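You operate a simulated robot arm through the tools that you are given. There is no shell and no other tool. Be economical: measure what you need, move in short steps, check, and stop when the job is done.

Carry out the task below with a simulated robot arm. There is one attempt and no reset: what you move stays moved.

## Task
Take the white cone from the top of the wooden desk and put it on the top of the green table leaf. Push the grey drawer shut. Push the white drawer shut. Turn the tension knob with the orange dot on head three to 5. Turn the speed dial to 600. Put the yellow spool from the middle board of the shelf with the card pocket on the bottom board of the shelf with the card pocket. The order is free. Set down upright: yellow spool.

Only the result counts: the job must be done as asked and must still hold three seconds after the hand-in. Knocking over, shifting, dropping, spilling or breaking anything else fails it.

## Robot
A 6-joint arm with a two-finger parallel gripper on a trunk, on a base that drives. Base frame: it is fixed to the floor where the robot stands at the start and does not move with it; the origin is under the middle of the robot, x ahead of it, y to its left, z up; the surface under the hand at the start is at about z = 78. Readings come in cm, rad, newtons and seconds.
Its first joint turns from -2.897 to 2.897 rad. Places, roughly: bottom board of the shelf with the card pocket (15 [-470, -224, 32]; grey drawer [-180, 30, 60]; speed dial [-200, 160, 150]; tension knob with the orange dot on head three [-210, 90, 140]; top of the green table leaf [-170, 270, 70]; white cone (7x6x13 cm) [50, 0, 80]; white drawer [-180, 80, 60]; yellow spool (4x4x7 cm) [-460, -240, 100]. Payload 3.91 kg.
The tool frame sits at the grasp point between the pads (the TCP): z along the fingers, y along the line on which they close. The tips reach 3 cm beyond it. Largest opening 11 cm; finger width 2, thickness 1; the body of the gripper, 4.8 by 11.2 cm, starts 5.5 cm behind the TCP.
Orientation is that of the tool frame in the base frame, as a unit quaternion [w, x, y, z]. With the fingers straight down and closing along the base's y, the tool's x points along the base's -x, its y along +y and its z along -z.

## Interface
- The arm moves only by the tool jog_arm. Its argument "series" is a list of rows, each an object (a shift or turn left out is 0, a gripper value left out holds the last) with "translation": the shift along the tool's x, y, z in m, a list of three; "turn": the turn, a rotation vector about the tool's x, y, z in rad, a list of three; "fingers": the opening, from 0 (shut) to 1 (fully open). In form: [{"translation": [x, y, z], "turn": [wx, wy, wz], "fingers": fingers}, ...]. A call has 1 to 20 rows; each row is the pose to reach, as a shift and turn from the pose commanded when the call began, along the tool's axes at that moment. Rows are played at 5 a second. More than 5 cm and 0.15 rad between two rows, or a gripper value outside its range, and nothing of the call is played. A pose out of reach is approached as far as the arm can. The call stops where the force on the tool passes 40 N (or 10 N more than at its start, if that is more) or the arm is blocked; 0.2 s more then pass. Each finger travels about 10.8 cm/s and halts on what it meets, pressing with about 40 N; the grip force reading is that of the motor and also rises with nothing between the fingers. The clock runs only during rows and for 0.2 s after the last one: add rows that repeat a pose to give the fingers time. It gives the time, the measured TCP pose, the force on the tool (base axes), the opening and the grip force at its end, in the units of the frame above (readings bear some noise), with the torque about the TCP (base axes, N m) and any sound that the robot's microphone picked up, and new pictures: "pictures" is both (left out), scene, wrist or none.
- Cameras (640 x 400 px; columns grow to the right, rows downward): "scene" is now at [56.18, -27.12, 120.98]; the picture's right is [0.00, -0.17, 0.99], its down [-0.36, 0.92, 0.16] and it looks along [-0.93, -0.36, -0.06] (base axes); focal length 214 px, centre (320, 200). "wrist" rides on the gripper at [7.2, 1.7, -10.3] in the tool frame; the picture's right is [-0.23, 0.97, 0.00], its down [-0.76, -0.18, -0.62] and it looks along [-0.61, -0.14, 0.78] (tool axes); focal length 222 px, centre (320, 200). There is no depth. A picture from a camera that has moved, and an enlarged one, comes with that camera's place and axes in the base frame and with its lens.
- steer(legs): drives the robot by 1 to 6 legs, each [ahead, left, turn to the left] in cm, cm and rad, along the robot's own axes; the way and the turn of a leg run together, so that a leg with both is an arc; at most 150 cm and 3.142 rad a leg. The arm and the cameras ride along, it lands a little off, and it stops where it bumps. It gives what a move gives, and a new picture of the scene camera.
- head_to(pan, tilt): turns the head with the scene camera to pan (to the left, within 1.396 rad either way) and tilt (down, from -0.506 to 1.204), counted from straight ahead of the robot. It gives what a move gives, and a new picture of the scene camera.
- inspect(camera, box): a new picture of the part [left, top, right, bottom] of that camera's present view, enlarged. No time passes.
- job_done(): hands the job in; it is judged then, once.

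Work in short steps. Places have to be worked out from the pictures, the camera data and where the tool is seen: move nearer, look again, correct. Check each grasp and each placing, and mend what went wrong. You have 165 turns and 260 pictures in all, those below and enlarged ones among them. Open the gripper and draw the arm clear of the work before you hand the job in, unless the task says otherwise; then end with one line.

The tools are called as name(argument=value, ...) on one line, values as JSON. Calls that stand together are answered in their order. jog_arm: Moves the arm, as the interface text tells. Its arguments: {"type":"object","properties":{"series":{"type":"array","items":{"type":"object","properties":{"translation":{"type":"array","items":{"type":"number"}},"turn":{"type":"array","items":{"type":"number"}},"fingers":{"type":"number"}}}},"pictures":{"type":"string","enum":["both","scene","wrist","none"]}},"required":["series"]} The other tools are called the same way: steer (legs) drives the base; head_to (pan, tilt) turns the head that bears the scene camera; inspect (camera, box) takes an enlarged picture of a part of a camera's view; job_done () hands the job in.

At the start:

```text
time: 0.0
position: [55.14, -21.85, 108.76]
orientation: [0.0, -0.001, 1.0, 0.0]
wrist_force: [0.1, 1.0, -0.1]
wrist_torque: [0.01, -0.02, -0.03]
width: 11.02
grasp_force: 0.1
robot x, y, heading: [-0.17, -0.01, 0.002]
head pan, tilt: [-1.4, 1.201]
```

scene: 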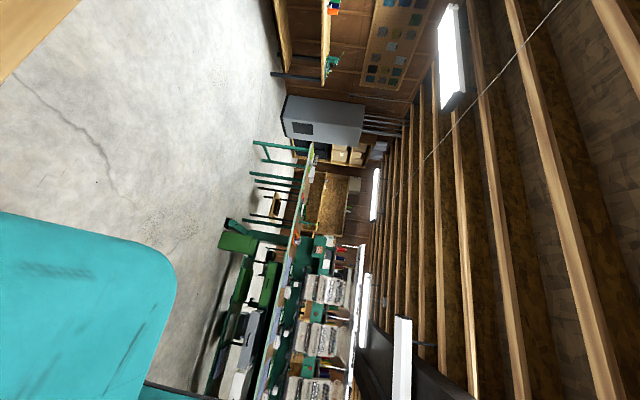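
wrist: 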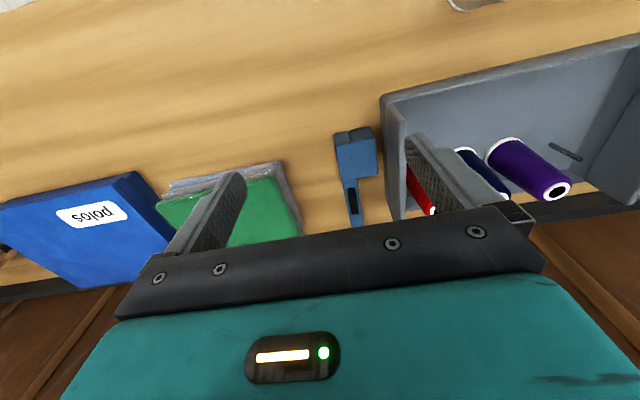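

The scene view is rolled and looks back over the machine; I turn the head ahead to see the desk.

head_to(pan=0, tilt=0.6)

```text
time: 1.5
position: [55.16, -21.77, 108.79]
orientation: [0.001, 0.0, 1.0, 0.0]
wrist_force: [-0.5, -0.6, -0.2]
wrist_torque: [-0.01, -0.01, -0.01]
width: 11.0
grasp_force: 0.0
robot x, y, heading: [-0.07, 0.39, -0.002]
head pan, tilt: [0.0, 0.6]
camera scene: at [60.64, -21.62, 113.09], right [0.0, -1.0, 0.0], down [-0.82, 0.0, 0.57], along [-0.57, 0.0, -0.82], focal length 214 px, centre (320, 200)
```

scene: 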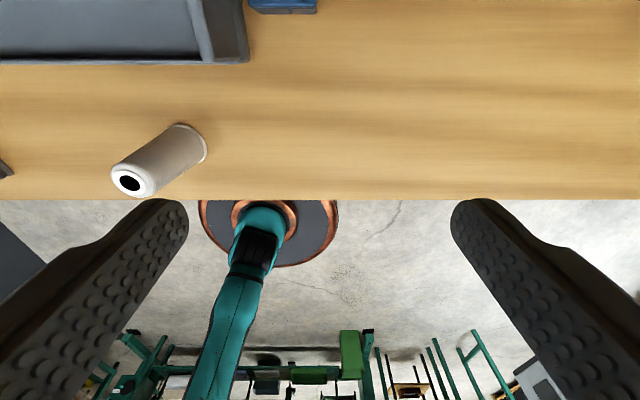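

The scene camera rides at the hand: from this picture the cone stands upright at about (47.8, 0.6). I move above it and look again.

jog_arm(series=[{"translation": [0.015, 0.045, 0], "fingers": 1}, {"translation": [0.03, 0.09, 0]}, {"translation": [0.045, 0.135, 0]}, {"translation": [0.06, 0.18, 0]}, {"translation": [0.073, 0.224, 0]}, {"translation": [0.073, 0.224, 0]}])

head_to(pan=0, tilt=0.2)

```text
time: 2.9
position: [47.81, 0.82, 108.77]
orientation: [0.0, 0.0, 1.0, 0.001]
wrist_force: [-0.2, -0.2, -0.4]
wrist_torque: [-0.01, 0.03, -0.01]
width: 11.01
grasp_force: 0.2
robot x, y, heading: [-0.16, 0.27, 0.003]
head pan, tilt: [0.0, 0.6]
camera scene: at [53.33, 0.89, 113.11], right [0.0, -1.0, 0.0], down [-0.82, 0.0, 0.57], along [-0.57, 0.0, -0.82], focal length 214 px, centre (320, 200)
camera wrist: at [40.48, 2.31, 119.13], right [0.23, 0.97, 0.0], down [0.76, -0.18, 0.62], along [0.61, -0.14, -0.78], focal length 222 px, centre (320, 200)
```

scene: 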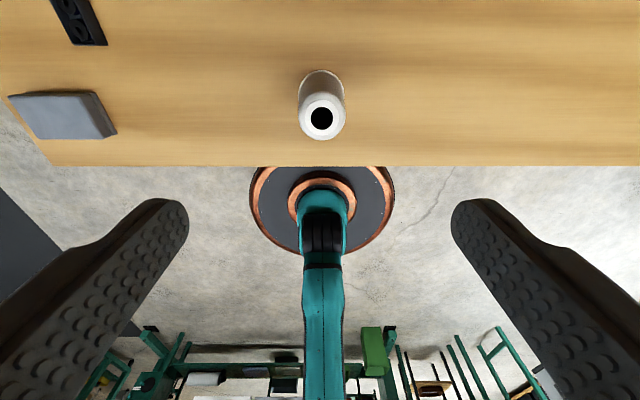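
wrist: 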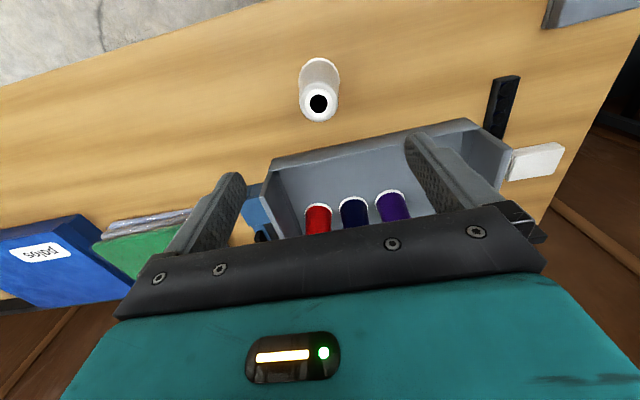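

```text
time: 3.8
position: [47.97, 0.7, 108.72]
orientation: [0.001, 0.0, 1.0, -0.001]
wrist_force: [0.2, 0.7, 1.5]
wrist_torque: [-0.02, 0.01, -0.02]
width: 11.02
grasp_force: 0.1
robot x, y, heading: [0.03, -0.04, -0.005]
head pan, tilt: [0.0, 0.201]
camera scene: at [57.01, 0.87, 112.63], right [0.0, -1.0, 0.0], down [-0.98, 0.0, 0.2], along [-0.2, 0.0, -0.98], focal length 214 px, centre (320, 200)
```

scene: 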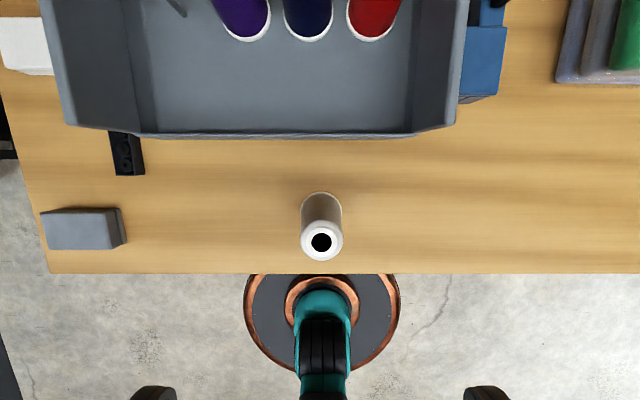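

The cone is centred under the tool at (48, 0.8). I descend to z≈87 with fingers open and close.

jog_arm(series=[{"translation": [0, 0, 0.045]}, {"translation": [0, 0, 0.09]}, {"translation": [0, 0, 0.135]}, {"translation": [0, 0, 0.18]}, {"translation": [0, 0, 0.218]}, {"translation": [0, 0, 0.218]}, {"translation": [0, 0, 0.218], "fingers": 0.3}, {"translation": [0, 0, 0.218], "fingers": 0.3}, {"translation": [0, 0, 0.218], "fingers": 0.3}])

```text
time: 5.8
position: [47.74, 0.76, 86.96]
orientation: [-0.001, 0.0, 1.0, 0.0]
wrist_force: [-1.1, 0.3, -0.1]
wrist_torque: [-0.01, 0.02, -0.01]
width: 5.77
grasp_force: 40.0
robot x, y, heading: [0.15, 0.1, 0.002]
head pan, tilt: [0.0, 0.201]
camera scene: at [56.93, 0.89, 90.8], right [0.0, -1.0, 0.0], down [-0.98, 0.0, 0.2], along [-0.2, 0.0, -0.98], focal length 214 px, centre (320, 200)
camera wrist: at [40.41, 2.32, 97.29], right [0.23, 0.97, 0.0], down [0.76, -0.18, 0.62], along [0.61, -0.14, -0.78], focal length 222 px, centre (320, 200)
```

scene: 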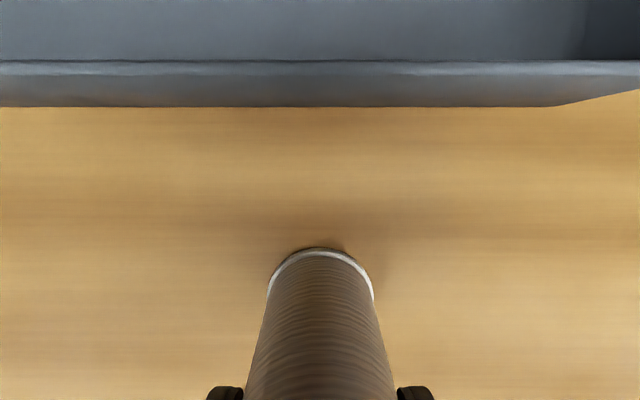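
wrist: 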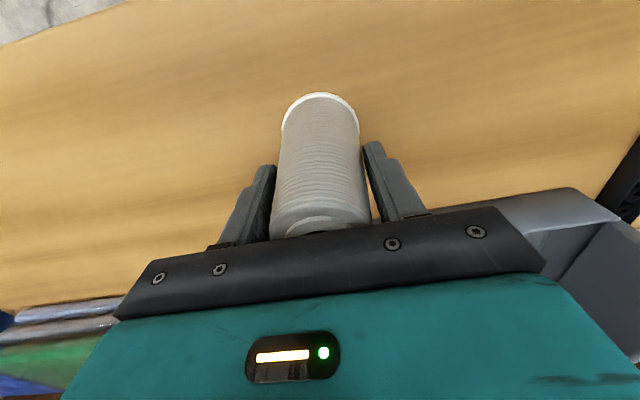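

Grip holds at 5.8 cm. I lift and look back toward the machine and the table leaf.

jog_arm(series=[{"translation": [0, 0, -0.04]}, {"translation": [0, 0, -0.08]}, {"translation": [0, 0, -0.12]}, {"translation": [0, 0, -0.16]}, {"translation": [0, 0, -0.2]}, {"translation": [0, 0, -0.24]}, {"translation": [0, 0, -0.28]}, {"translation": [0, 0, -0.28]}], pictures="wrist")

head_to(pan=0.4, tilt=1.15)

```text
time: 7.6
position: [47.69, 0.68, 114.83]
orientation: [0.0, 0.0, 1.0, 0.0]
wrist_force: [0.9, 0.0, -1.2]
wrist_torque: [0.0, 0.01, 0.01]
width: 5.75
grasp_force: 39.3
robot x, y, heading: [0.08, 0.38, 0.0]
head pan, tilt: [0.0, 0.201]
camera wrist: at [40.39, 2.23, 125.22], right [0.23, 0.97, 0.0], down [0.76, -0.18, 0.62], along [0.61, -0.14, -0.78], focal length 222 px, centre (320, 200)
```

wrist: 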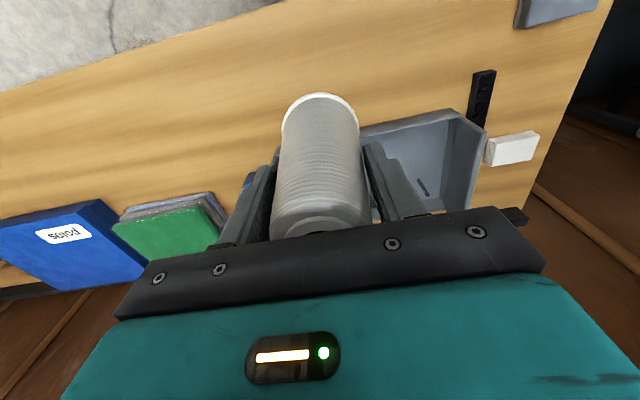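

```text
time: 8.8
position: [47.82, 0.69, 114.87]
orientation: [0.0, -0.001, 1.0, 0.0]
wrist_force: [-1.2, -0.4, -1.2]
wrist_torque: [0.01, 0.02, -0.01]
width: 5.73
grasp_force: 39.7
robot x, y, heading: [0.02, 0.28, 0.003]
head pan, tilt: [0.4, 1.15]
camera scene: at [49.07, 3.12, 122.51], right [0.0, -0.92, -0.39], down [-0.41, -0.35, 0.84], along [-0.91, 0.16, -0.38], focal length 214 px, centre (320, 200)
```

scene: 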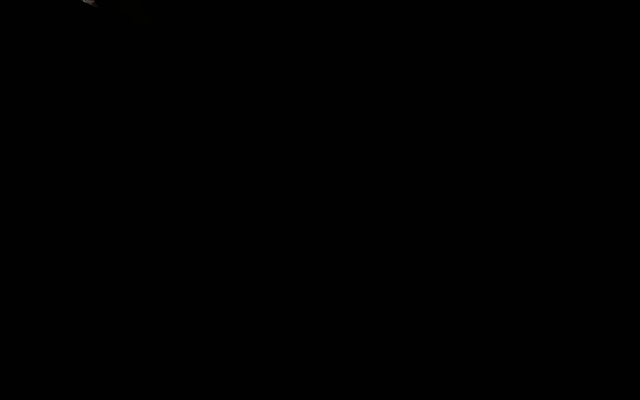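

The camera is hidden by the gripper body there. I back off from the desk and turn toward the machine, then look.

steer(legs=[[-50, 0, 0], [0, 0, 2.2]])

head_to(pan=0, tilt=-0.5)

```text
time: 17.0
position: [-78.95, 38.14, 114.88]
orientation: [0.0, 0.891, -0.454, -0.001]
wrist_force: [-0.9, -1.2, -1.4]
wrist_torque: [0.0, 0.0, 0.01]
width: 5.73
grasp_force: 40.2
robot x, y, heading: [-50.23, -0.06, 2.199]
head pan, tilt: [0.4, 1.15]
camera scene: at [-81.6, 38.05, 122.52], right [0.74, 0.54, -0.39], down [0.53, -0.12, 0.84], along [0.41, -0.83, -0.38], focal length 214 px, centre (320, 200)
```

scene: 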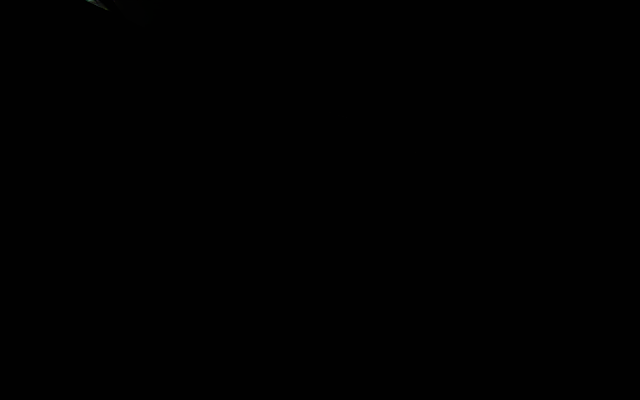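

```text
time: 18.7
position: [-79.02, 38.17, 114.8]
orientation: [0.001, 0.892, -0.453, 0.001]
wrist_force: [0.6, 0.4, -1.3]
wrist_torque: [0.0, -0.02, 0.01]
width: 5.71
grasp_force: 39.9
robot x, y, heading: [-50.07, -0.14, 2.196]
head pan, tilt: [0.0, -0.499]
camera scene: at [-87.8, 50.48, 121.3], right [0.81, 0.59, 0.0], down [0.52, -0.71, -0.48], along [-0.28, 0.39, -0.88], focal length 214 px, centre (320, 200)
```

scene: 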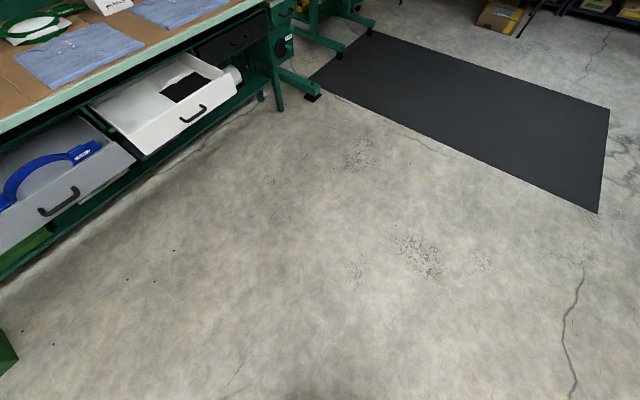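

I see both open drawers with the handle fronts and a floor mat. I drive along toward y≈200 and turn to face the machine to see the leaf.

steer(legs=[[84, -55, 0], [84, -55, 0], [0, 0, 0.94]])

```text
time: 31.1
position: [-108.39, 198.34, 114.85]
orientation: [-0.001, 1.0, 0.003, 0.0]
wrist_force: [-0.1, 0.3, -1.3]
wrist_torque: [0.02, 0.01, 0.03]
width: 5.71
grasp_force: 40.2
robot x, y, heading: [-60.81, 199.23, -3.134]
head pan, tilt: [0.0, -0.499]
camera scene: at [-123.33, 198.35, 121.4], right [-0.01, 1.0, 0.0], down [0.88, 0.01, -0.48], along [-0.48, 0.0, -0.88], focal length 214 px, centre (320, 200)
```

scene: 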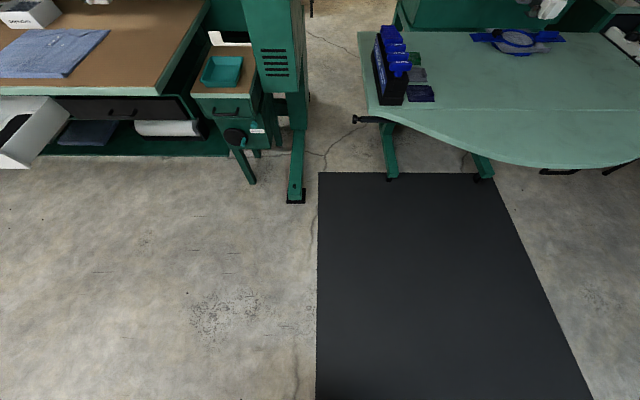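

The pale green leaf lies ahead to the right: near edge about x=-162 at y≈265, clear spot near (-176, 268). I drive to put the hand before it.

steer(legs=[[0, -69, 0], [45, 0, 0]])

```text
time: 37.2
position: [-153.96, 268.2, 115.01]
orientation: [0.003, 1.0, 0.003, 0.0]
wrist_force: [0.3, 0.6, -0.7]
wrist_torque: [0.02, -0.03, 0.02]
width: 5.68
grasp_force: 40.5
robot x, y, heading: [-106.0, 268.66, -3.131]
head pan, tilt: [0.0, -0.499]
camera scene: at [-168.98, 268.27, 121.43], right [-0.01, 1.0, 0.0], down [0.88, 0.0, -0.48], along [-0.48, -0.01, -0.88], focal length 214 px, centre (320, 200)
```

scene: 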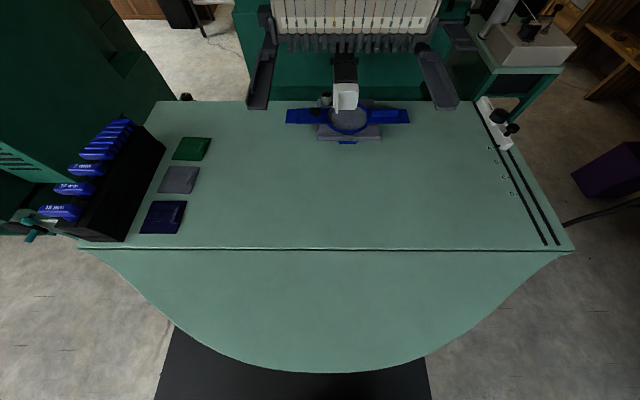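

The leaf is the half-round flap from x≈-184 (seam) to -160, centre about (-172, 269). I move the cone over it and down to a few cm above.

jog_arm(series=[{"translation": [-0.045, 0, 0.0]}, {"translation": [-0.09, 0, 0.0]}, {"translation": [-0.135, 0, 0.03]}, {"translation": [-0.18, 0, 0.06]}, {"translation": [-0.187, 0, 0.1]}, {"translation": [-0.187, 0, 0.14]}, {"translation": [-0.187, 0, 0.18]}, {"translation": [-0.187, 0, 0.22]}, {"translation": [-0.187, 0, 0.26]}, {"translation": [-0.187, 0, 0.3]}, {"translation": [-0.187, 0, 0.325]}, {"translation": [-0.187, 0, 0.325]}])

```text
refused: row 3 steps farther than a row can; nothing moved
```

Row steps were slightly too long; I split them.

jog_arm(series=[{"translation": [-0.045, 0, 0.0]}, {"translation": [-0.09, 0, 0.0]}, {"translation": [-0.125, 0, 0.03]}, {"translation": [-0.16, 0, 0.06]}, {"translation": [-0.187, 0, 0.1]}, {"translation": [-0.187, 0, 0.14]}, {"translation": [-0.187, 0, 0.18]}, {"translation": [-0.187, 0, 0.22]}, {"translation": [-0.187, 0, 0.26]}, {"translation": [-0.187, 0, 0.3]}, {"translation": [-0.187, 0, 0.325]}, {"translation": [-0.187, 0, 0.325]}])

```text
time: 39.6
position: [-172.61, 267.88, 83.71]
orientation: [0.003, 1.0, 0.003, -0.002]
wrist_force: [8.7, -1.2, 18.1]
wrist_torque: [0.01, -0.09, -0.02]
width: 5.7
grasp_force: 39.6
robot x, y, heading: [-106.34, 268.4, -3.135]
head pan, tilt: [0.0, -0.499]
stopped in row 11: the force on the tool passed its limit at 46 N (the readings are from after the stop); the commanded pose is now the measured one
camera scene: at [-187.57, 267.94, 90.28], right [-0.01, 1.0, 0.0], down [0.88, 0.0, -0.48], along [-0.48, -0.01, -0.88], focal length 214 px, centre (320, 200)
camera wrist: at [-165.42, 266.13, 94.09], right [-0.22, -0.98, 0.01], down [-0.76, 0.18, 0.63], along [-0.61, 0.13, -0.78], focal length 222 px, centre (320, 200)
```

scene: 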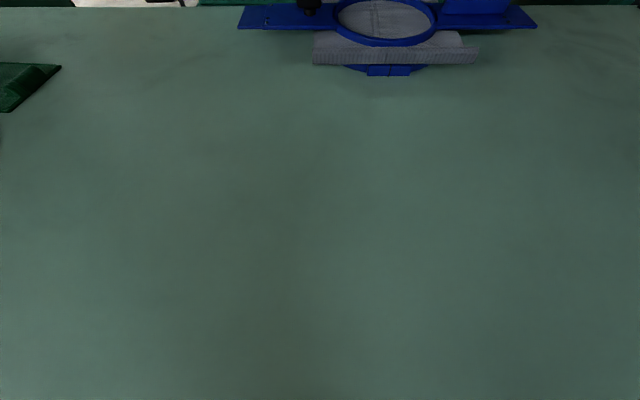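
wrist: 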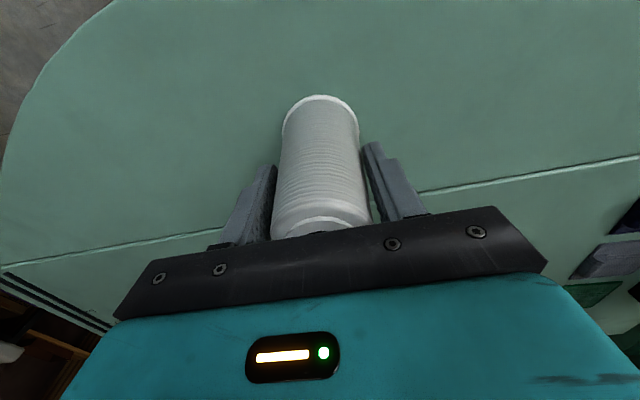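

The cone touches the leaf (force 46 N, top at z≈74.7). I relieve the pressure slightly, open, and rise.

jog_arm(series=[{"translation": [0, 0, -0.002]}, {"translation": [0, 0, -0.002], "fingers": 0.65}, {"translation": [0, 0, -0.002], "fingers": 0.8}, {"translation": [0, 0, -0.002], "fingers": 1}, {"translation": [0, 0, -0.002], "fingers": 1}, {"translation": [0, 0, -0.04]}, {"translation": [0, 0, -0.08]}, {"translation": [0, 0, -0.12]}, {"translation": [0, 0, -0.16]}, {"translation": [0, 0, -0.2]}, {"translation": [0, 0, -0.24]}])

```text
time: 42.0
position: [-172.63, 267.96, 107.55]
orientation: [0.003, 1.0, 0.003, -0.001]
wrist_force: [0.4, -0.5, -1.1]
wrist_torque: [0.01, -0.03, 0.0]
width: 11.0
grasp_force: 0.1
robot x, y, heading: [-106.53, 268.43, -3.131]
head pan, tilt: [0.0, -0.499]
camera scene: at [-187.56, 268.03, 114.03], right [-0.01, 1.0, 0.0], down [0.88, 0.0, -0.48], along [-0.48, -0.01, -0.88], focal length 214 px, centre (320, 200)
camera wrist: at [-165.42, 266.22, 117.89], right [-0.22, -0.98, 0.0], down [-0.76, 0.18, 0.62], along [-0.61, 0.13, -0.78], focal length 222 px, centre (320, 200)
```

scene: 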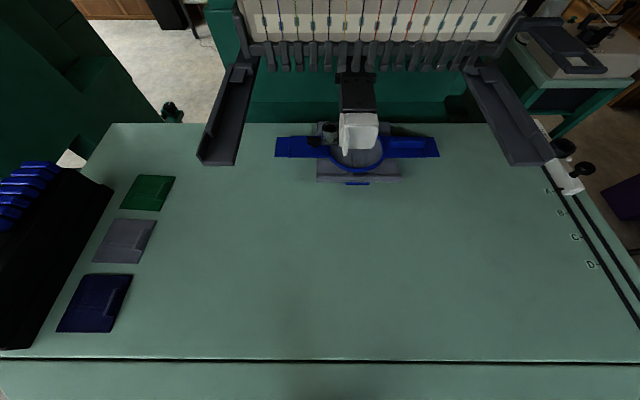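
wrist: 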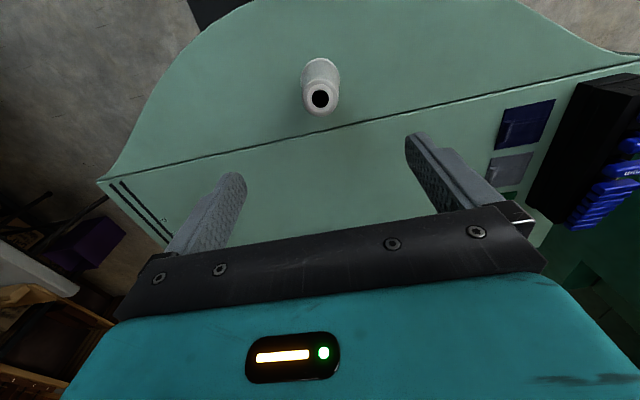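

The cone stands on the leaf. I back off and move to y≈160, where the speed dial should be.

steer(legs=[[-45, 0, 0], [0, 108, 0]])

jog_arm(series=[{"translation": [0.02, 0, -0.035], "turn": [0, -0.14, 0]}, {"translation": [0.04, 0, -0.07], "turn": [0, -0.28, 0]}, {"translation": [0.06, 0, -0.1], "turn": [0, -0.42, 0]}, {"translation": [0.08, 0, -0.13], "turn": [0, -0.56, 0]}, {"translation": [0.1, 0, -0.16], "turn": [0, -0.7, 0]}, {"translation": [0.12, 0, -0.19], "turn": [0, -0.84, 0]}, {"translation": [0.14, 0, -0.22], "turn": [0, -0.98, 0]}, {"translation": [0.16, 0, -0.25], "turn": [0, -1.12, 0]}, {"translation": [0.16, 0, -0.28], "turn": [0, -1.26, 0]}, {"translation": [0.16, 0, -0.31], "turn": [0, -1.4, 0]}, {"translation": [0.16, 0, -0.34], "turn": [0, -1.5, 0]}, {"translation": [0.16, 0, -0.35], "turn": [0, -1.571, 0]}, {"translation": [0.16, 0, -0.35], "turn": [0, -1.571, 0]}], pictures="none")

head_to(pan=0, tilt=0)

```text
time: 49.9
position: [-127.17, 159.72, 107.48]
orientation: [0.004, 1.0, 0.001, -0.001]
wrist_force: [-0.2, -0.1, -0.3]
wrist_torque: [-0.03, 0.0, 0.0]
width: 10.99
grasp_force: 0.1
robot x, y, heading: [-60.92, 160.13, -3.14]
head pan, tilt: [0.0, -0.499]
camera scene: at [-142.22, 159.83, 113.9], right [0.0, 1.0, 0.0], down [0.88, 0.0, -0.48], along [-0.48, -0.01, -0.88], focal length 214 px, centre (320, 200)
```

scene: 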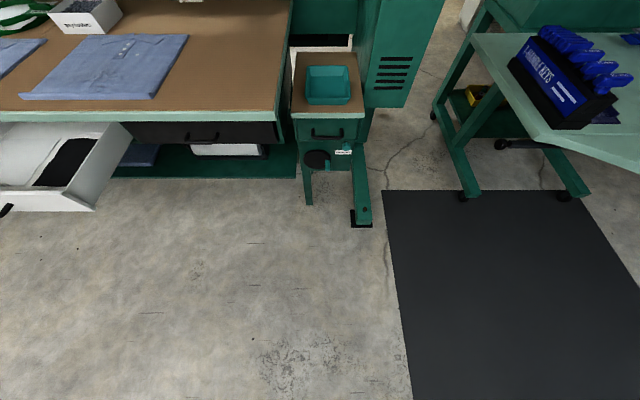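

```text
time: 52.7
position: [-111.29, 159.9, 142.48]
orientation: [-0.002, -0.706, 0.0, 0.708]
wrist_force: [-0.5, 0.2, 0.1]
wrist_torque: [-0.03, -0.02, -0.01]
width: 11.0
grasp_force: 0.1
robot x, y, heading: [-60.95, 159.72, -3.138]
head pan, tilt: [0.0, -0.499]
```

```text
time: 53.6
position: [-111.24, 159.92, 142.47]
orientation: [-0.003, -0.706, 0.001, 0.708]
wrist_force: [-0.4, -0.2, 0.0]
wrist_torque: [0.0, -0.04, 0.01]
width: 10.99
grasp_force: 0.0
robot x, y, heading: [-60.91, 159.92, -3.13]
head pan, tilt: [0.0, 0.0]
camera scene: at [-107.15, 160.13, 153.6], right [0.0, 1.0, 0.0], down [0.0, 0.0, -1.0], along [-1.0, 0.0, 0.0], focal length 214 px, centre (320, 200)
```

scene: 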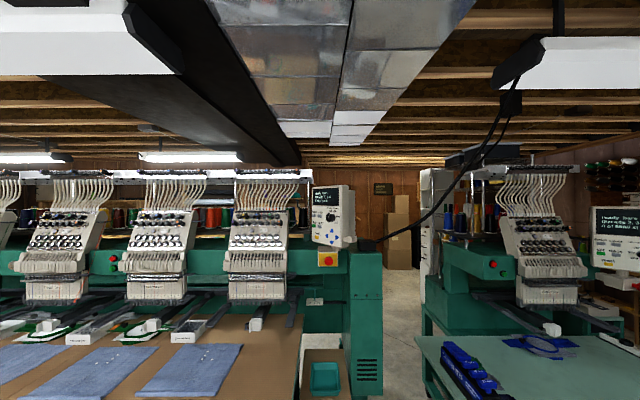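

Clear frontal view. I enlarge the control panel and the heads to find the dial and knobs.

inspect(camera="scene", box=[290, 170, 390, 280])

inspect(camera="scene", box=[0, 165, 290, 310])

```text
3.64 times, centred on (340, 225) of scene
camera zoom: at [-107.15, 160.13, 153.6], right [0.0, 1.0, 0.0], down [0.0, 0.0, -1.0], along [-1.0, 0.0, 0.0], focal length 780 px, centre (247, 109)
```

zoom: 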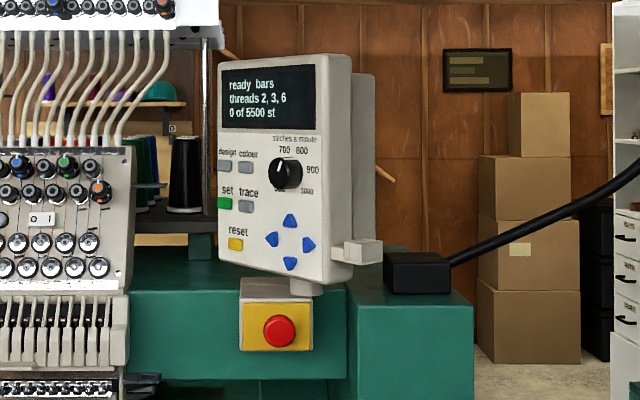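

```text
2.21 times, centred on (145, 238) of scene
camera zoom: at [-107.15, 160.13, 153.6], right [0.0, 1.0, 0.0], down [0.0, 0.0, -1.0], along [-1.0, 0.0, 0.0], focal length 473 px, centre (706, 117)
```

zoom: 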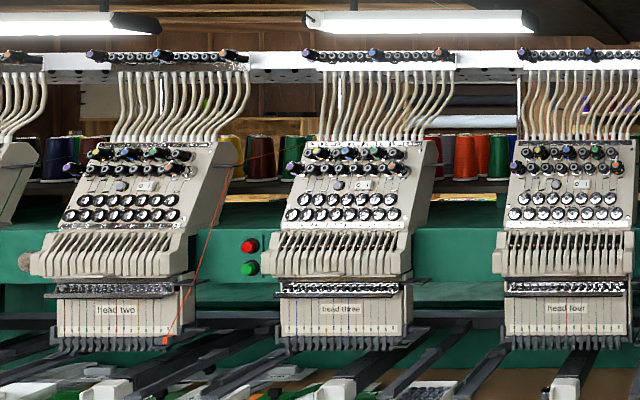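

Dial found about (−200, 165, 146), on a panel that faces somewhat toward −y. I drive 35 cm nearer for a better look.

steer(legs=[[35, 0, 0]])

inspect(camera="scene", box=[300, 140, 460, 280])

```text
time: 55.9
position: [-146.39, 159.98, 142.44]
orientation: [-0.003, -0.706, 0.001, 0.708]
wrist_force: [0.1, -0.1, 0.0]
wrist_torque: [0.01, -0.02, -0.03]
width: 11.0
grasp_force: 0.1
robot x, y, heading: [-96.01, 159.88, -3.138]
head pan, tilt: [0.0, 0.0]
camera scene: at [-142.28, 160.14, 153.59], right [0.0, 1.0, 0.0], down [0.0, 0.0, -1.0], along [-1.0, 0.0, 0.0], focal length 214 px, centre (320, 200)
```

scene: 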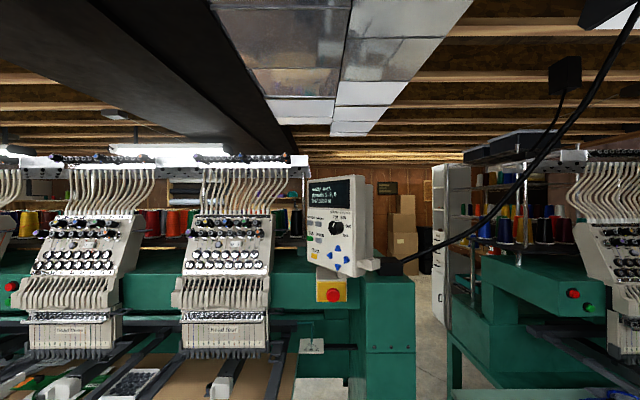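

```text
2.86 times, centred on (380, 210) of scene
camera zoom: at [-142.28, 160.14, 153.59], right [0.0, 1.0, 0.0], down [0.0, 0.0, -1.0], along [-1.0, 0.0, 0.0], focal length 613 px, centre (149, 171)
```

zoom: 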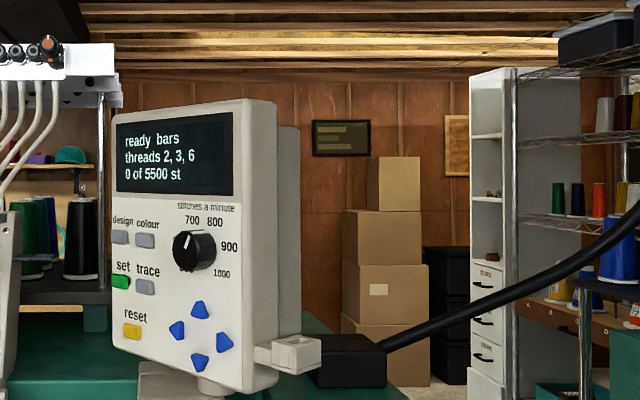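

Two-view fix: dial at about (−201, 164.5, 146), panel normal roughly 45° toward −y. I reposition the robot so that the tool approaches along that normal.

steer(legs=[[0, 70, 0], [0, 0, -0.785], [22, 22, 0]])

inspect(camera="scene", box=[260, 160, 380, 280])

```text
time: 63.5
position: [-162.95, 125.17, 142.47]
orientation: [0.267, -0.653, 0.27, 0.656]
wrist_force: [-0.1, -0.2, -0.7]
wrist_torque: [0.02, 0.0, -0.02]
width: 11.01
grasp_force: 0.0
robot x, y, heading: [-127.3, 89.63, 2.366]
head pan, tilt: [0.0, 0.0]
camera scene: at [-160.0, 122.57, 153.59], right [0.7, 0.71, 0.0], down [-0.01, 0.0, -1.0], along [-0.71, 0.7, 0.0], focal length 214 px, centre (320, 200)
```

scene: 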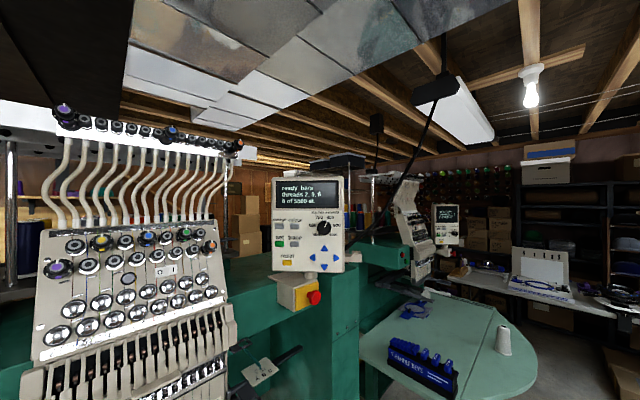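

```text
3.33 times, centred on (320, 220) of scene
camera zoom: at [-160.0, 122.57, 153.59], right [0.7, 0.71, 0.0], down [-0.01, 0.0, -1.0], along [-0.71, 0.7, 0.0], focal length 715 px, centre (320, 133)
```

zoom: 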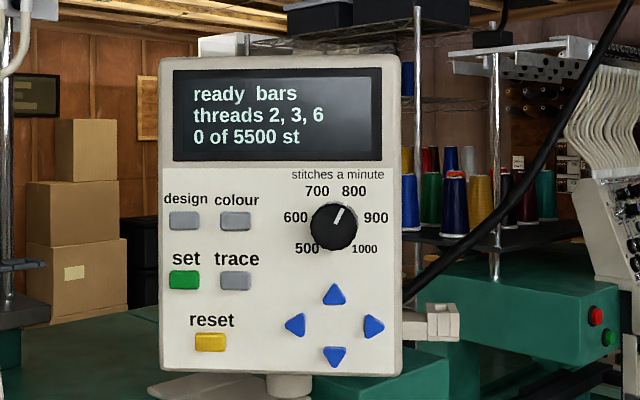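

Head-on view now: pointer at about +24° (≈800); 600 lies at about −77°, so a turn of about 100° counter-clockwise is needed. I close in: 18 cm by base, 16 cm by arm, centring on the dial.

steer(legs=[[18, 0, 0]])

jog_arm(series=[{"translation": [-0.01, 0, 0.04], "fingers": 0.6}, {"translation": [-0.02, -0.005, 0.08]}, {"translation": [-0.03, -0.01, 0.12]}, {"translation": [-0.035, -0.013, 0.16]}, {"translation": [-0.035, -0.013, 0.16]}])

inspect(camera="scene", box=[220, 140, 420, 300])

```text
time: 65.0
position: [-175.6, 137.61, 142.47]
orientation: [0.266, -0.653, 0.269, 0.656]
wrist_force: [-0.3, 0.0, 0.8]
wrist_torque: [0.03, 0.04, 0.01]
width: 11.0
grasp_force: 0.1
robot x, y, heading: [-139.85, 102.74, 2.363]
head pan, tilt: [0.0, 0.0]
camera scene: at [-172.73, 135.08, 153.59], right [0.7, 0.71, 0.0], down [-0.01, 0.0, -1.0], along [-0.71, 0.7, 0.0], focal length 214 px, centre (320, 200)
```

scene: 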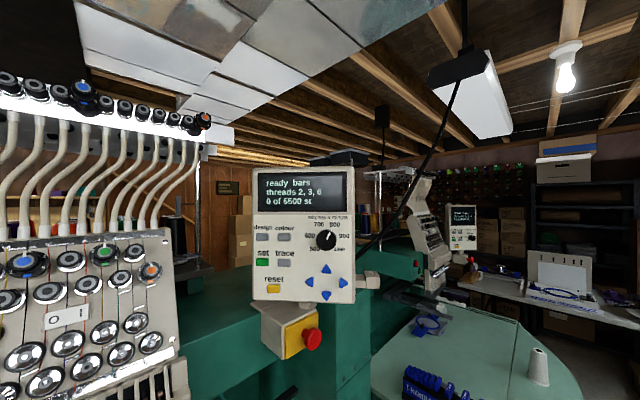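

```text
time: 66.2
position: [-186.13, 149.95, 145.9]
orientation: [0.267, -0.653, 0.27, 0.655]
wrist_force: [-0.2, 0.4, 0.0]
wrist_torque: [0.0, 0.03, 0.03]
width: 6.59
grasp_force: 0.1
robot x, y, heading: [-139.66, 102.87, 2.367]
head pan, tilt: [0.0, 0.0]
camera scene: at [-183.29, 147.25, 157.02], right [0.7, 0.71, 0.0], down [0.0, 0.0, -1.0], along [-0.71, 0.7, 0.0], focal length 214 px, centre (320, 200)
camera wrist: at [-180.17, 141.29, 138.61], right [-0.68, -0.69, 0.23], down [0.57, -0.31, 0.76], along [-0.46, 0.65, 0.61], focal length 222 px, centre (320, 200)
```

scene: 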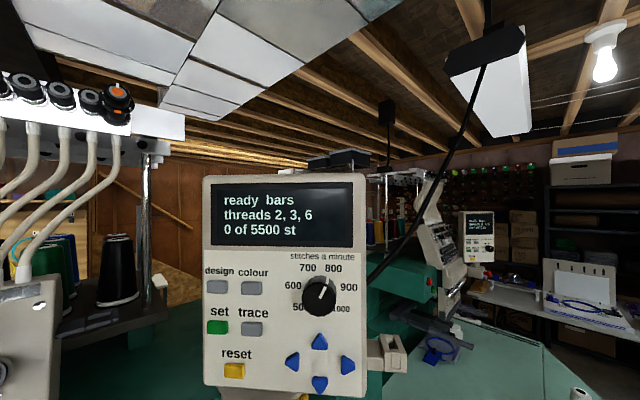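
wrist: 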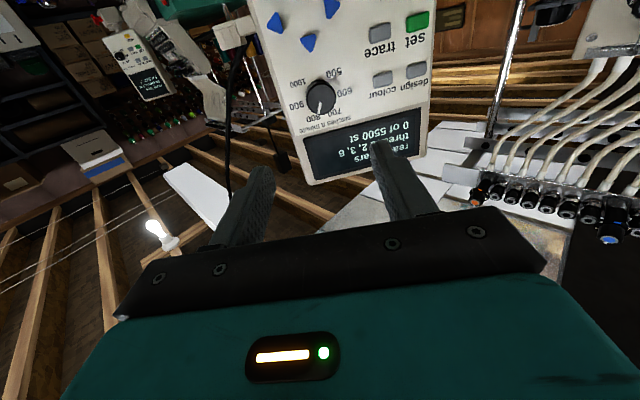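

```text
2.50 times, centred on (320, 220) of scene
camera zoom: at [-183.29, 147.25, 157.02], right [0.7, 0.71, 0.0], down [0.0, 0.0, -1.0], along [-0.71, 0.7, 0.0], focal length 536 px, centre (320, 150)
```

zoom: 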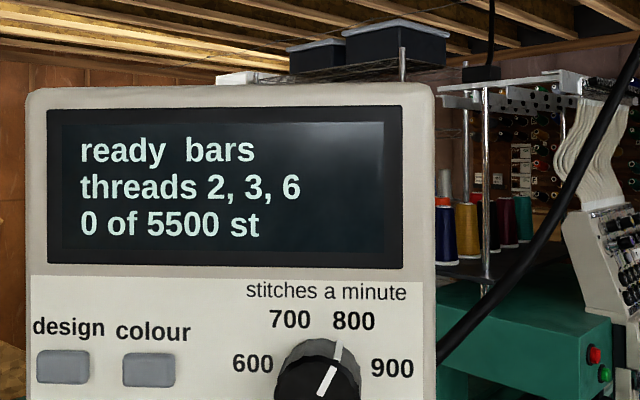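

Dial refined at (−200.8, 164.5, 146.0), 20.6 cm ahead of the TCP; panel turned about 0.1 rad more. I align yaw, shift sideways 2 cm, and pre-roll the gripper clockwise.

jog_arm(series=[{"translation": [0, 0.01, 0], "turn": [0.05, 0, 0]}, {"translation": [0, 0.02, 0], "turn": [0.1, 0, 0]}, {"translation": [0, 0.02, 0], "turn": [0.1, 0, 0]}], pictures="scene")

jog_arm(series=[{"turn": [0, 0, 0.14]}, {"turn": [0, 0, 0.28]}, {"turn": [0, 0, 0.42]}, {"turn": [0, 0, 0.56]}, {"turn": [0, 0, 0.7]}, {"turn": [0, 0, 0.84]}, {"turn": [0, 0, 0.84]}], pictures="both")

```text
time: 67.0
position: [-187.53, 148.48, 145.98]
orientation: [0.298, -0.639, 0.301, 0.642]
wrist_force: [-0.5, -0.4, 0.1]
wrist_torque: [0.01, -0.05, -0.01]
width: 6.61
grasp_force: 0.1
robot x, y, heading: [-139.79, 102.4, 2.371]
head pan, tilt: [0.0, 0.0]
camera scene: at [-184.91, 145.52, 157.07], right [0.77, 0.64, -0.01], down [-0.01, 0.0, -1.0], along [-0.64, 0.77, 0.0], focal length 214 px, centre (320, 200)
```

scene: 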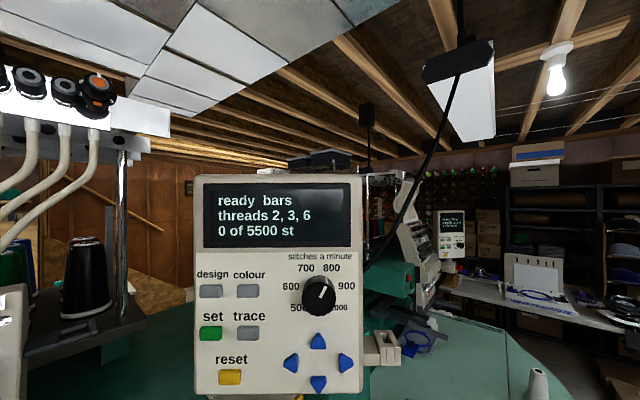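

```text
time: 68.6
position: [-187.57, 148.52, 146.04]
orientation: [0.011, -0.46, 0.537, 0.707]
wrist_force: [-0.6, 0.1, -0.6]
wrist_torque: [-0.01, -0.04, 0.02]
width: 6.61
grasp_force: 0.0
robot x, y, heading: [-139.91, 102.2, 2.365]
head pan, tilt: [0.0, 0.0]
camera scene: at [-178.62, 150.78, 153.44], right [0.51, 0.42, -0.75], down [-0.58, -0.48, -0.66], along [-0.64, 0.77, 0.0], focal length 214 px, centre (320, 200)
camera wrist: at [-186.07, 136.21, 142.44], right [-0.36, -0.3, 0.88], down [0.93, -0.04, 0.37], along [-0.08, 0.95, 0.3], focal length 222 px, centre (320, 200)
```

scene: 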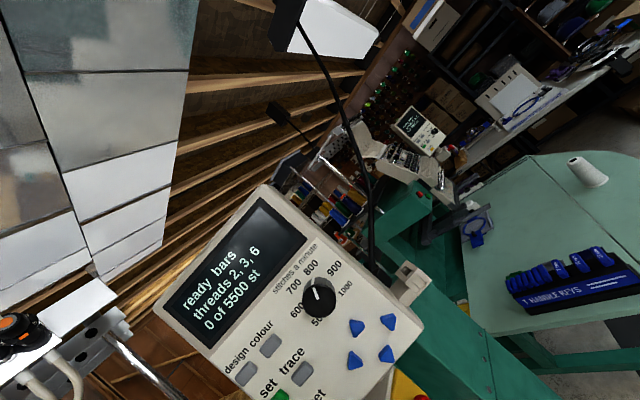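
wrist: 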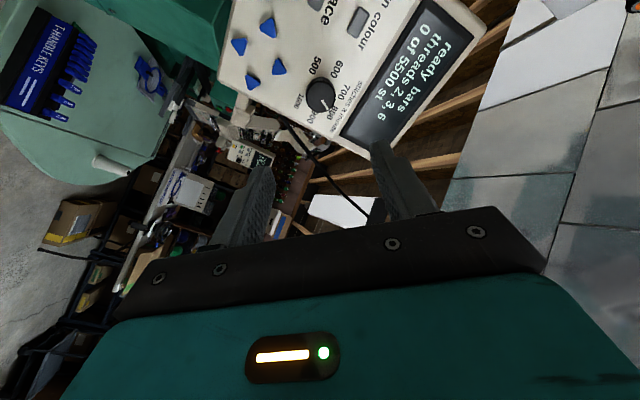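

The dial stays on the tool axis under roll, 20.4 cm ahead of the TCP. I advance 16 cm with fingers at about 6.6 cm.

jog_arm(series=[{"translation": [0, 0, 0.04]}, {"translation": [0, 0, 0.08]}, {"translation": [0, 0, 0.12]}, {"translation": [0, 0, 0.15]}, {"translation": [0, 0, 0.16]}, {"translation": [0, 0, 0.16]}])

```text
time: 70.0
position: [-197.72, 160.9, 146.0]
orientation: [0.012, -0.46, 0.536, 0.707]
wrist_force: [0.6, -0.3, 0.9]
wrist_torque: [-0.01, 0.0, -0.01]
width: 6.57
grasp_force: 0.1
robot x, y, heading: [-139.65, 102.59, 2.365]
head pan, tilt: [0.0, 0.0]
camera scene: at [-188.88, 163.18, 153.56], right [0.51, 0.43, -0.75], down [-0.58, -0.48, -0.66], along [-0.64, 0.77, 0.0], focal length 214 px, centre (320, 200)
camera wrist: at [-196.32, 148.61, 142.54], right [-0.37, -0.31, 0.88], down [0.93, -0.04, 0.37], along [-0.08, 0.95, 0.3], focal length 222 px, centre (320, 200)
```

scene: 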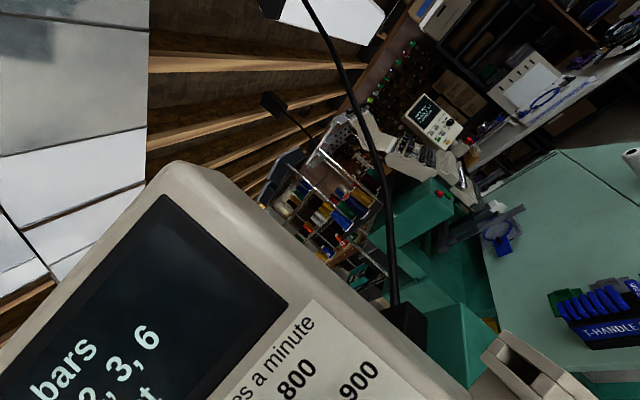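
wrist: 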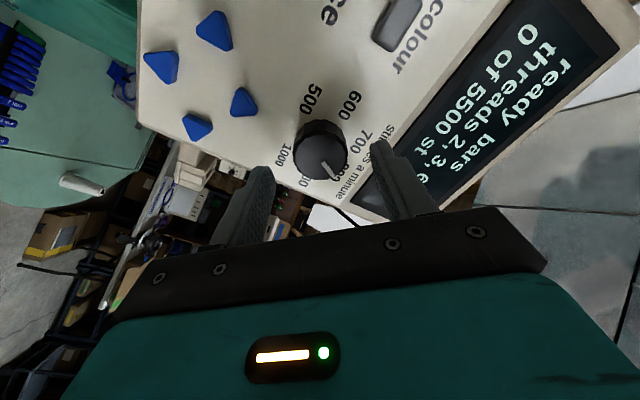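

From the wrist view the dial front is 3.9 cm and the panel about 5.5 cm beyond the TCP. I advance 1.8 cm more and close on the dial.

jog_arm(series=[{"translation": [0, 0, 0.01]}, {"translation": [0, 0, 0.018]}, {"translation": [0, 0, 0.018]}, {"translation": [0, 0, 0.018], "fingers": 0.45}, {"translation": [0, 0, 0.018], "fingers": 0.1}, {"translation": [0, 0, 0.018], "fingers": 0.1}, {"translation": [0, 0, 0.018], "fingers": 0.1}], pictures="wrist")

head_to(pan=0, tilt=0.6)

```text
time: 71.6
position: [-199.0, 162.08, 146.04]
orientation: [0.011, -0.46, 0.536, 0.708]
wrist_force: [-9.9, 6.6, 14.6]
wrist_torque: [0.22, 0.2, 0.36]
width: 3.83
grasp_force: 45.5
robot x, y, heading: [-140.02, 102.45, 2.367]
head pan, tilt: [0.0, 0.0]
camera wrist: at [-197.52, 149.91, 142.53], right [-0.36, -0.31, 0.88], down [0.93, -0.04, 0.37], along [-0.08, 0.95, 0.3], focal length 222 px, centre (320, 200)
```

wrist: 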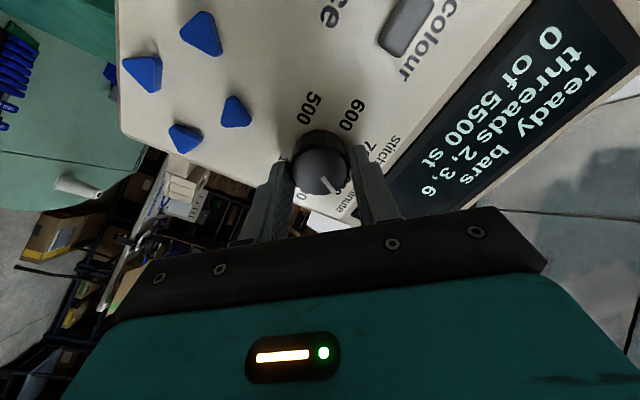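

```text
time: 72.6
position: [-198.92, 162.08, 146.07]
orientation: [0.011, -0.46, 0.535, 0.708]
wrist_force: [-16.0, 10.6, 26.2]
wrist_torque: [0.44, 0.39, 0.19]
width: 3.82
grasp_force: 45.3
robot x, y, heading: [-139.99, 102.59, 2.364]
head pan, tilt: [0.0, 0.6]
camera scene: at [-193.15, 161.72, 149.89], right [0.51, 0.43, -0.75], down [-0.12, -0.83, -0.55], along [-0.85, 0.37, -0.37], focal length 214 px, centre (320, 200)
```

scene: 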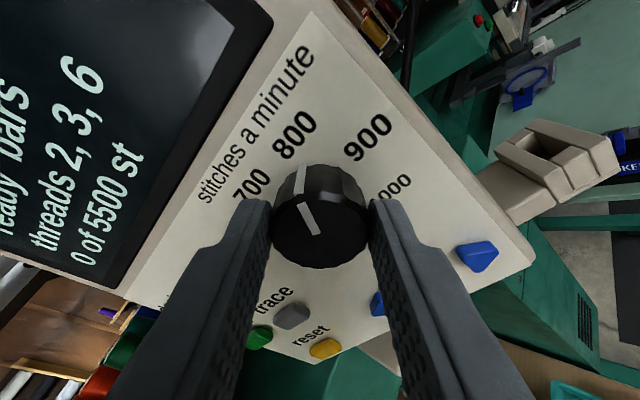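

Gripped well (3.8 cm), with a sideways load of about 25 N. I shift 2 mm to relax it, then turn about 50° counter-clockwise and look.

jog_arm(series=[{"translation": [0, 0.002, 0]}, {"translation": [0, 0.002, 0]}], pictures="none")

jog_arm(series=[{"turn": [0, 0, -0.1]}, {"turn": [0, 0, -0.2]}, {"turn": [0, 0, -0.3]}, {"turn": [0, 0, -0.4]}, {"turn": [0, 0, -0.5]}, {"turn": [0, 0, -0.6]}, {"turn": [0, 0, -0.7]}, {"turn": [0, 0, -0.8]}, {"turn": [0, 0, -0.9]}, {"turn": [0, 0, -0.9]}], pictures="scene")

```text
time: 73.2
position: [-199.09, 162.2, 146.0]
orientation: [0.012, -0.461, 0.537, 0.707]
wrist_force: [0.6, 0.0, 2.2]
wrist_torque: [0.56, 0.46, -0.61]
width: 3.82
grasp_force: 45.3
robot x, y, heading: [-139.84, 102.61, 2.361]
head pan, tilt: [0.0, 0.6]
```

```text
time: 75.4
position: [-199.09, 162.01, 146.03]
orientation: [-0.318, 0.648, -0.282, -0.632]
wrist_force: [0.3, 0.3, -3.2]
wrist_torque: [0.17, 0.14, 0.36]
width: 3.81
grasp_force: 45.4
robot x, y, heading: [-139.71, 102.48, 2.367]
head pan, tilt: [0.0, 0.6]
camera scene: at [-196.6, 158.84, 151.77], right [0.77, 0.64, 0.06], down [0.4, -0.4, -0.82], along [-0.5, 0.66, -0.56], focal length 214 px, centre (320, 200)
```

scene: 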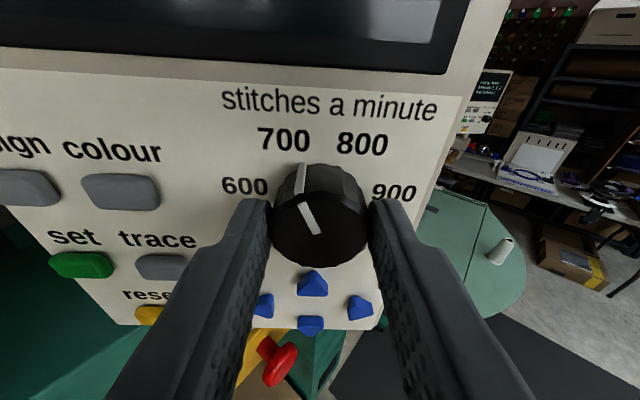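

The dial followed: pointer now near 700. Another 51.5° (0.9 rad) should reach 600.

jog_arm(series=[{"turn": [0, 0, -0.1]}, {"turn": [0, 0, -0.2]}, {"turn": [0, 0, -0.3]}, {"turn": [0, 0, -0.4]}, {"turn": [0, 0, -0.5]}, {"turn": [0, 0, -0.6]}, {"turn": [0, 0, -0.7]}, {"turn": [0, 0, -0.8]}, {"turn": [0, 0, -0.9]}, {"turn": [0, 0, -0.9]}], pictures="scene")

```text
time: 77.6
position: [-199.15, 162.08, 146.04]
orientation: [-0.562, 0.706, 0.028, -0.43]
wrist_force: [-8.8, -4.3, 0.5]
wrist_torque: [0.06, 0.03, 0.84]
width: 3.83
grasp_force: 45.1
robot x, y, heading: [-139.93, 102.6, 2.364]
head pan, tilt: [0.0, 0.6]
camera scene: at [-199.87, 156.12, 149.41], right [0.44, 0.37, 0.82], down [0.88, 0.0, -0.48], along [-0.17, 0.93, -0.32], focal length 214 px, centre (320, 200)
```

scene: 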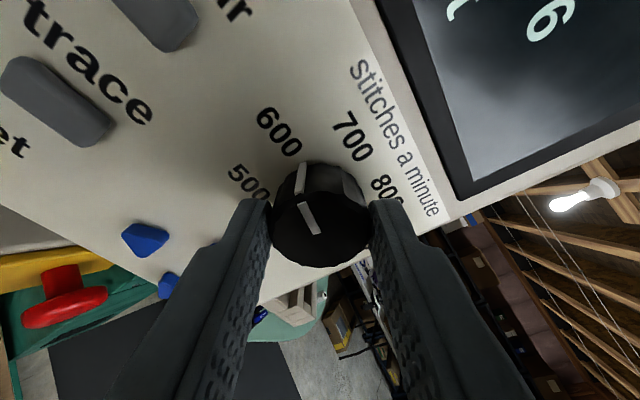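

Pointer appears at 600. I open, back straight out, unroll and look head-on.

jog_arm(series=[{"fingers": 0.6}, {"fingers": 0.6}, {"translation": [0, 0, -0.04]}, {"translation": [0, 0, -0.08]}, {"translation": [0, 0, -0.12]}, {"translation": [0, 0, -0.16]}, {"translation": [0, 0, -0.18], "turn": [0, 0, 0.12]}, {"translation": [0, 0, -0.18], "turn": [0, 0, 0.26]}, {"translation": [0, 0, -0.18], "turn": [0, 0, 0.4]}, {"translation": [0, 0, -0.18], "turn": [0, 0, 0.54]}, {"translation": [0, 0, -0.18], "turn": [0, 0, 0.68]}, {"translation": [0, 0, -0.18], "turn": [0, 0, 0.82]}, {"translation": [0, 0, -0.18], "turn": [0, 0, 0.96]}, {"translation": [0, 0, -0.18], "turn": [0, 0, 0.96]}], pictures="none")

head_to(pan=0, tilt=0)

inspect(camera="scene", box=[260, 240, 380, 340])

```text
time: 80.6
position: [-187.53, 148.31, 146.08]
orientation: [0.298, -0.638, 0.302, 0.642]
wrist_force: [-1.5, 0.1, 0.5]
wrist_torque: [0.01, 0.02, 0.0]
width: 6.62
grasp_force: 0.1
robot x, y, heading: [-139.76, 102.33, 2.363]
head pan, tilt: [0.0, 0.6]
```

```text
time: 81.6
position: [-187.49, 148.12, 146.13]
orientation: [0.3, -0.638, 0.303, 0.641]
wrist_force: [0.6, -0.2, 0.3]
wrist_torque: [0.0, 0.0, 0.01]
width: 6.6
grasp_force: 0.0
robot x, y, heading: [-139.9, 102.43, 2.362]
head pan, tilt: [0.0, 0.0]
camera scene: at [-184.91, 145.3, 157.27], right [0.77, 0.64, 0.0], down [0.0, 0.0, -1.0], along [-0.64, 0.77, 0.0], focal length 214 px, centre (320, 200)
```

scene: 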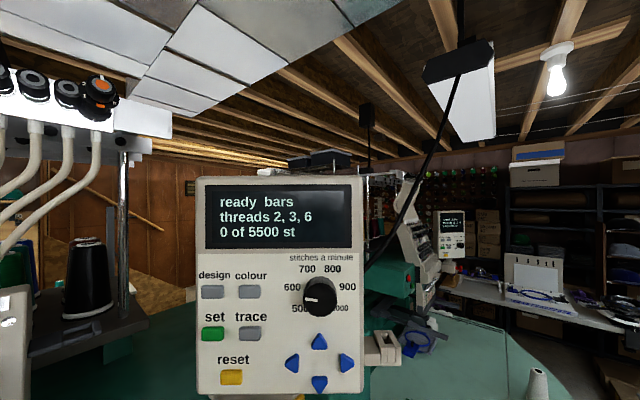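

```text
4.00 times, centred on (320, 290) of scene
camera zoom: at [-184.91, 145.3, 157.27], right [0.77, 0.64, 0.0], down [0.0, 0.0, -1.0], along [-0.64, 0.77, 0.0], focal length 858 px, centre (320, -160)
```

zoom: 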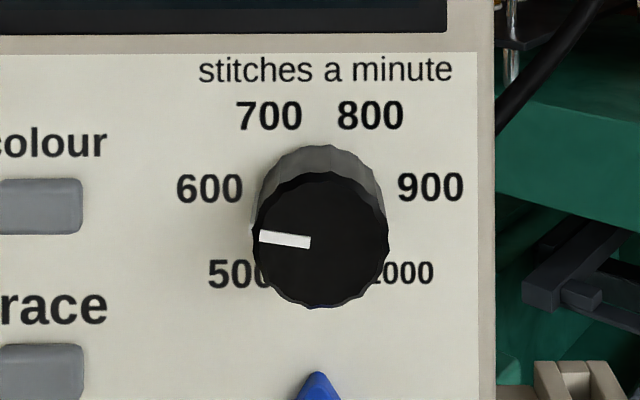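

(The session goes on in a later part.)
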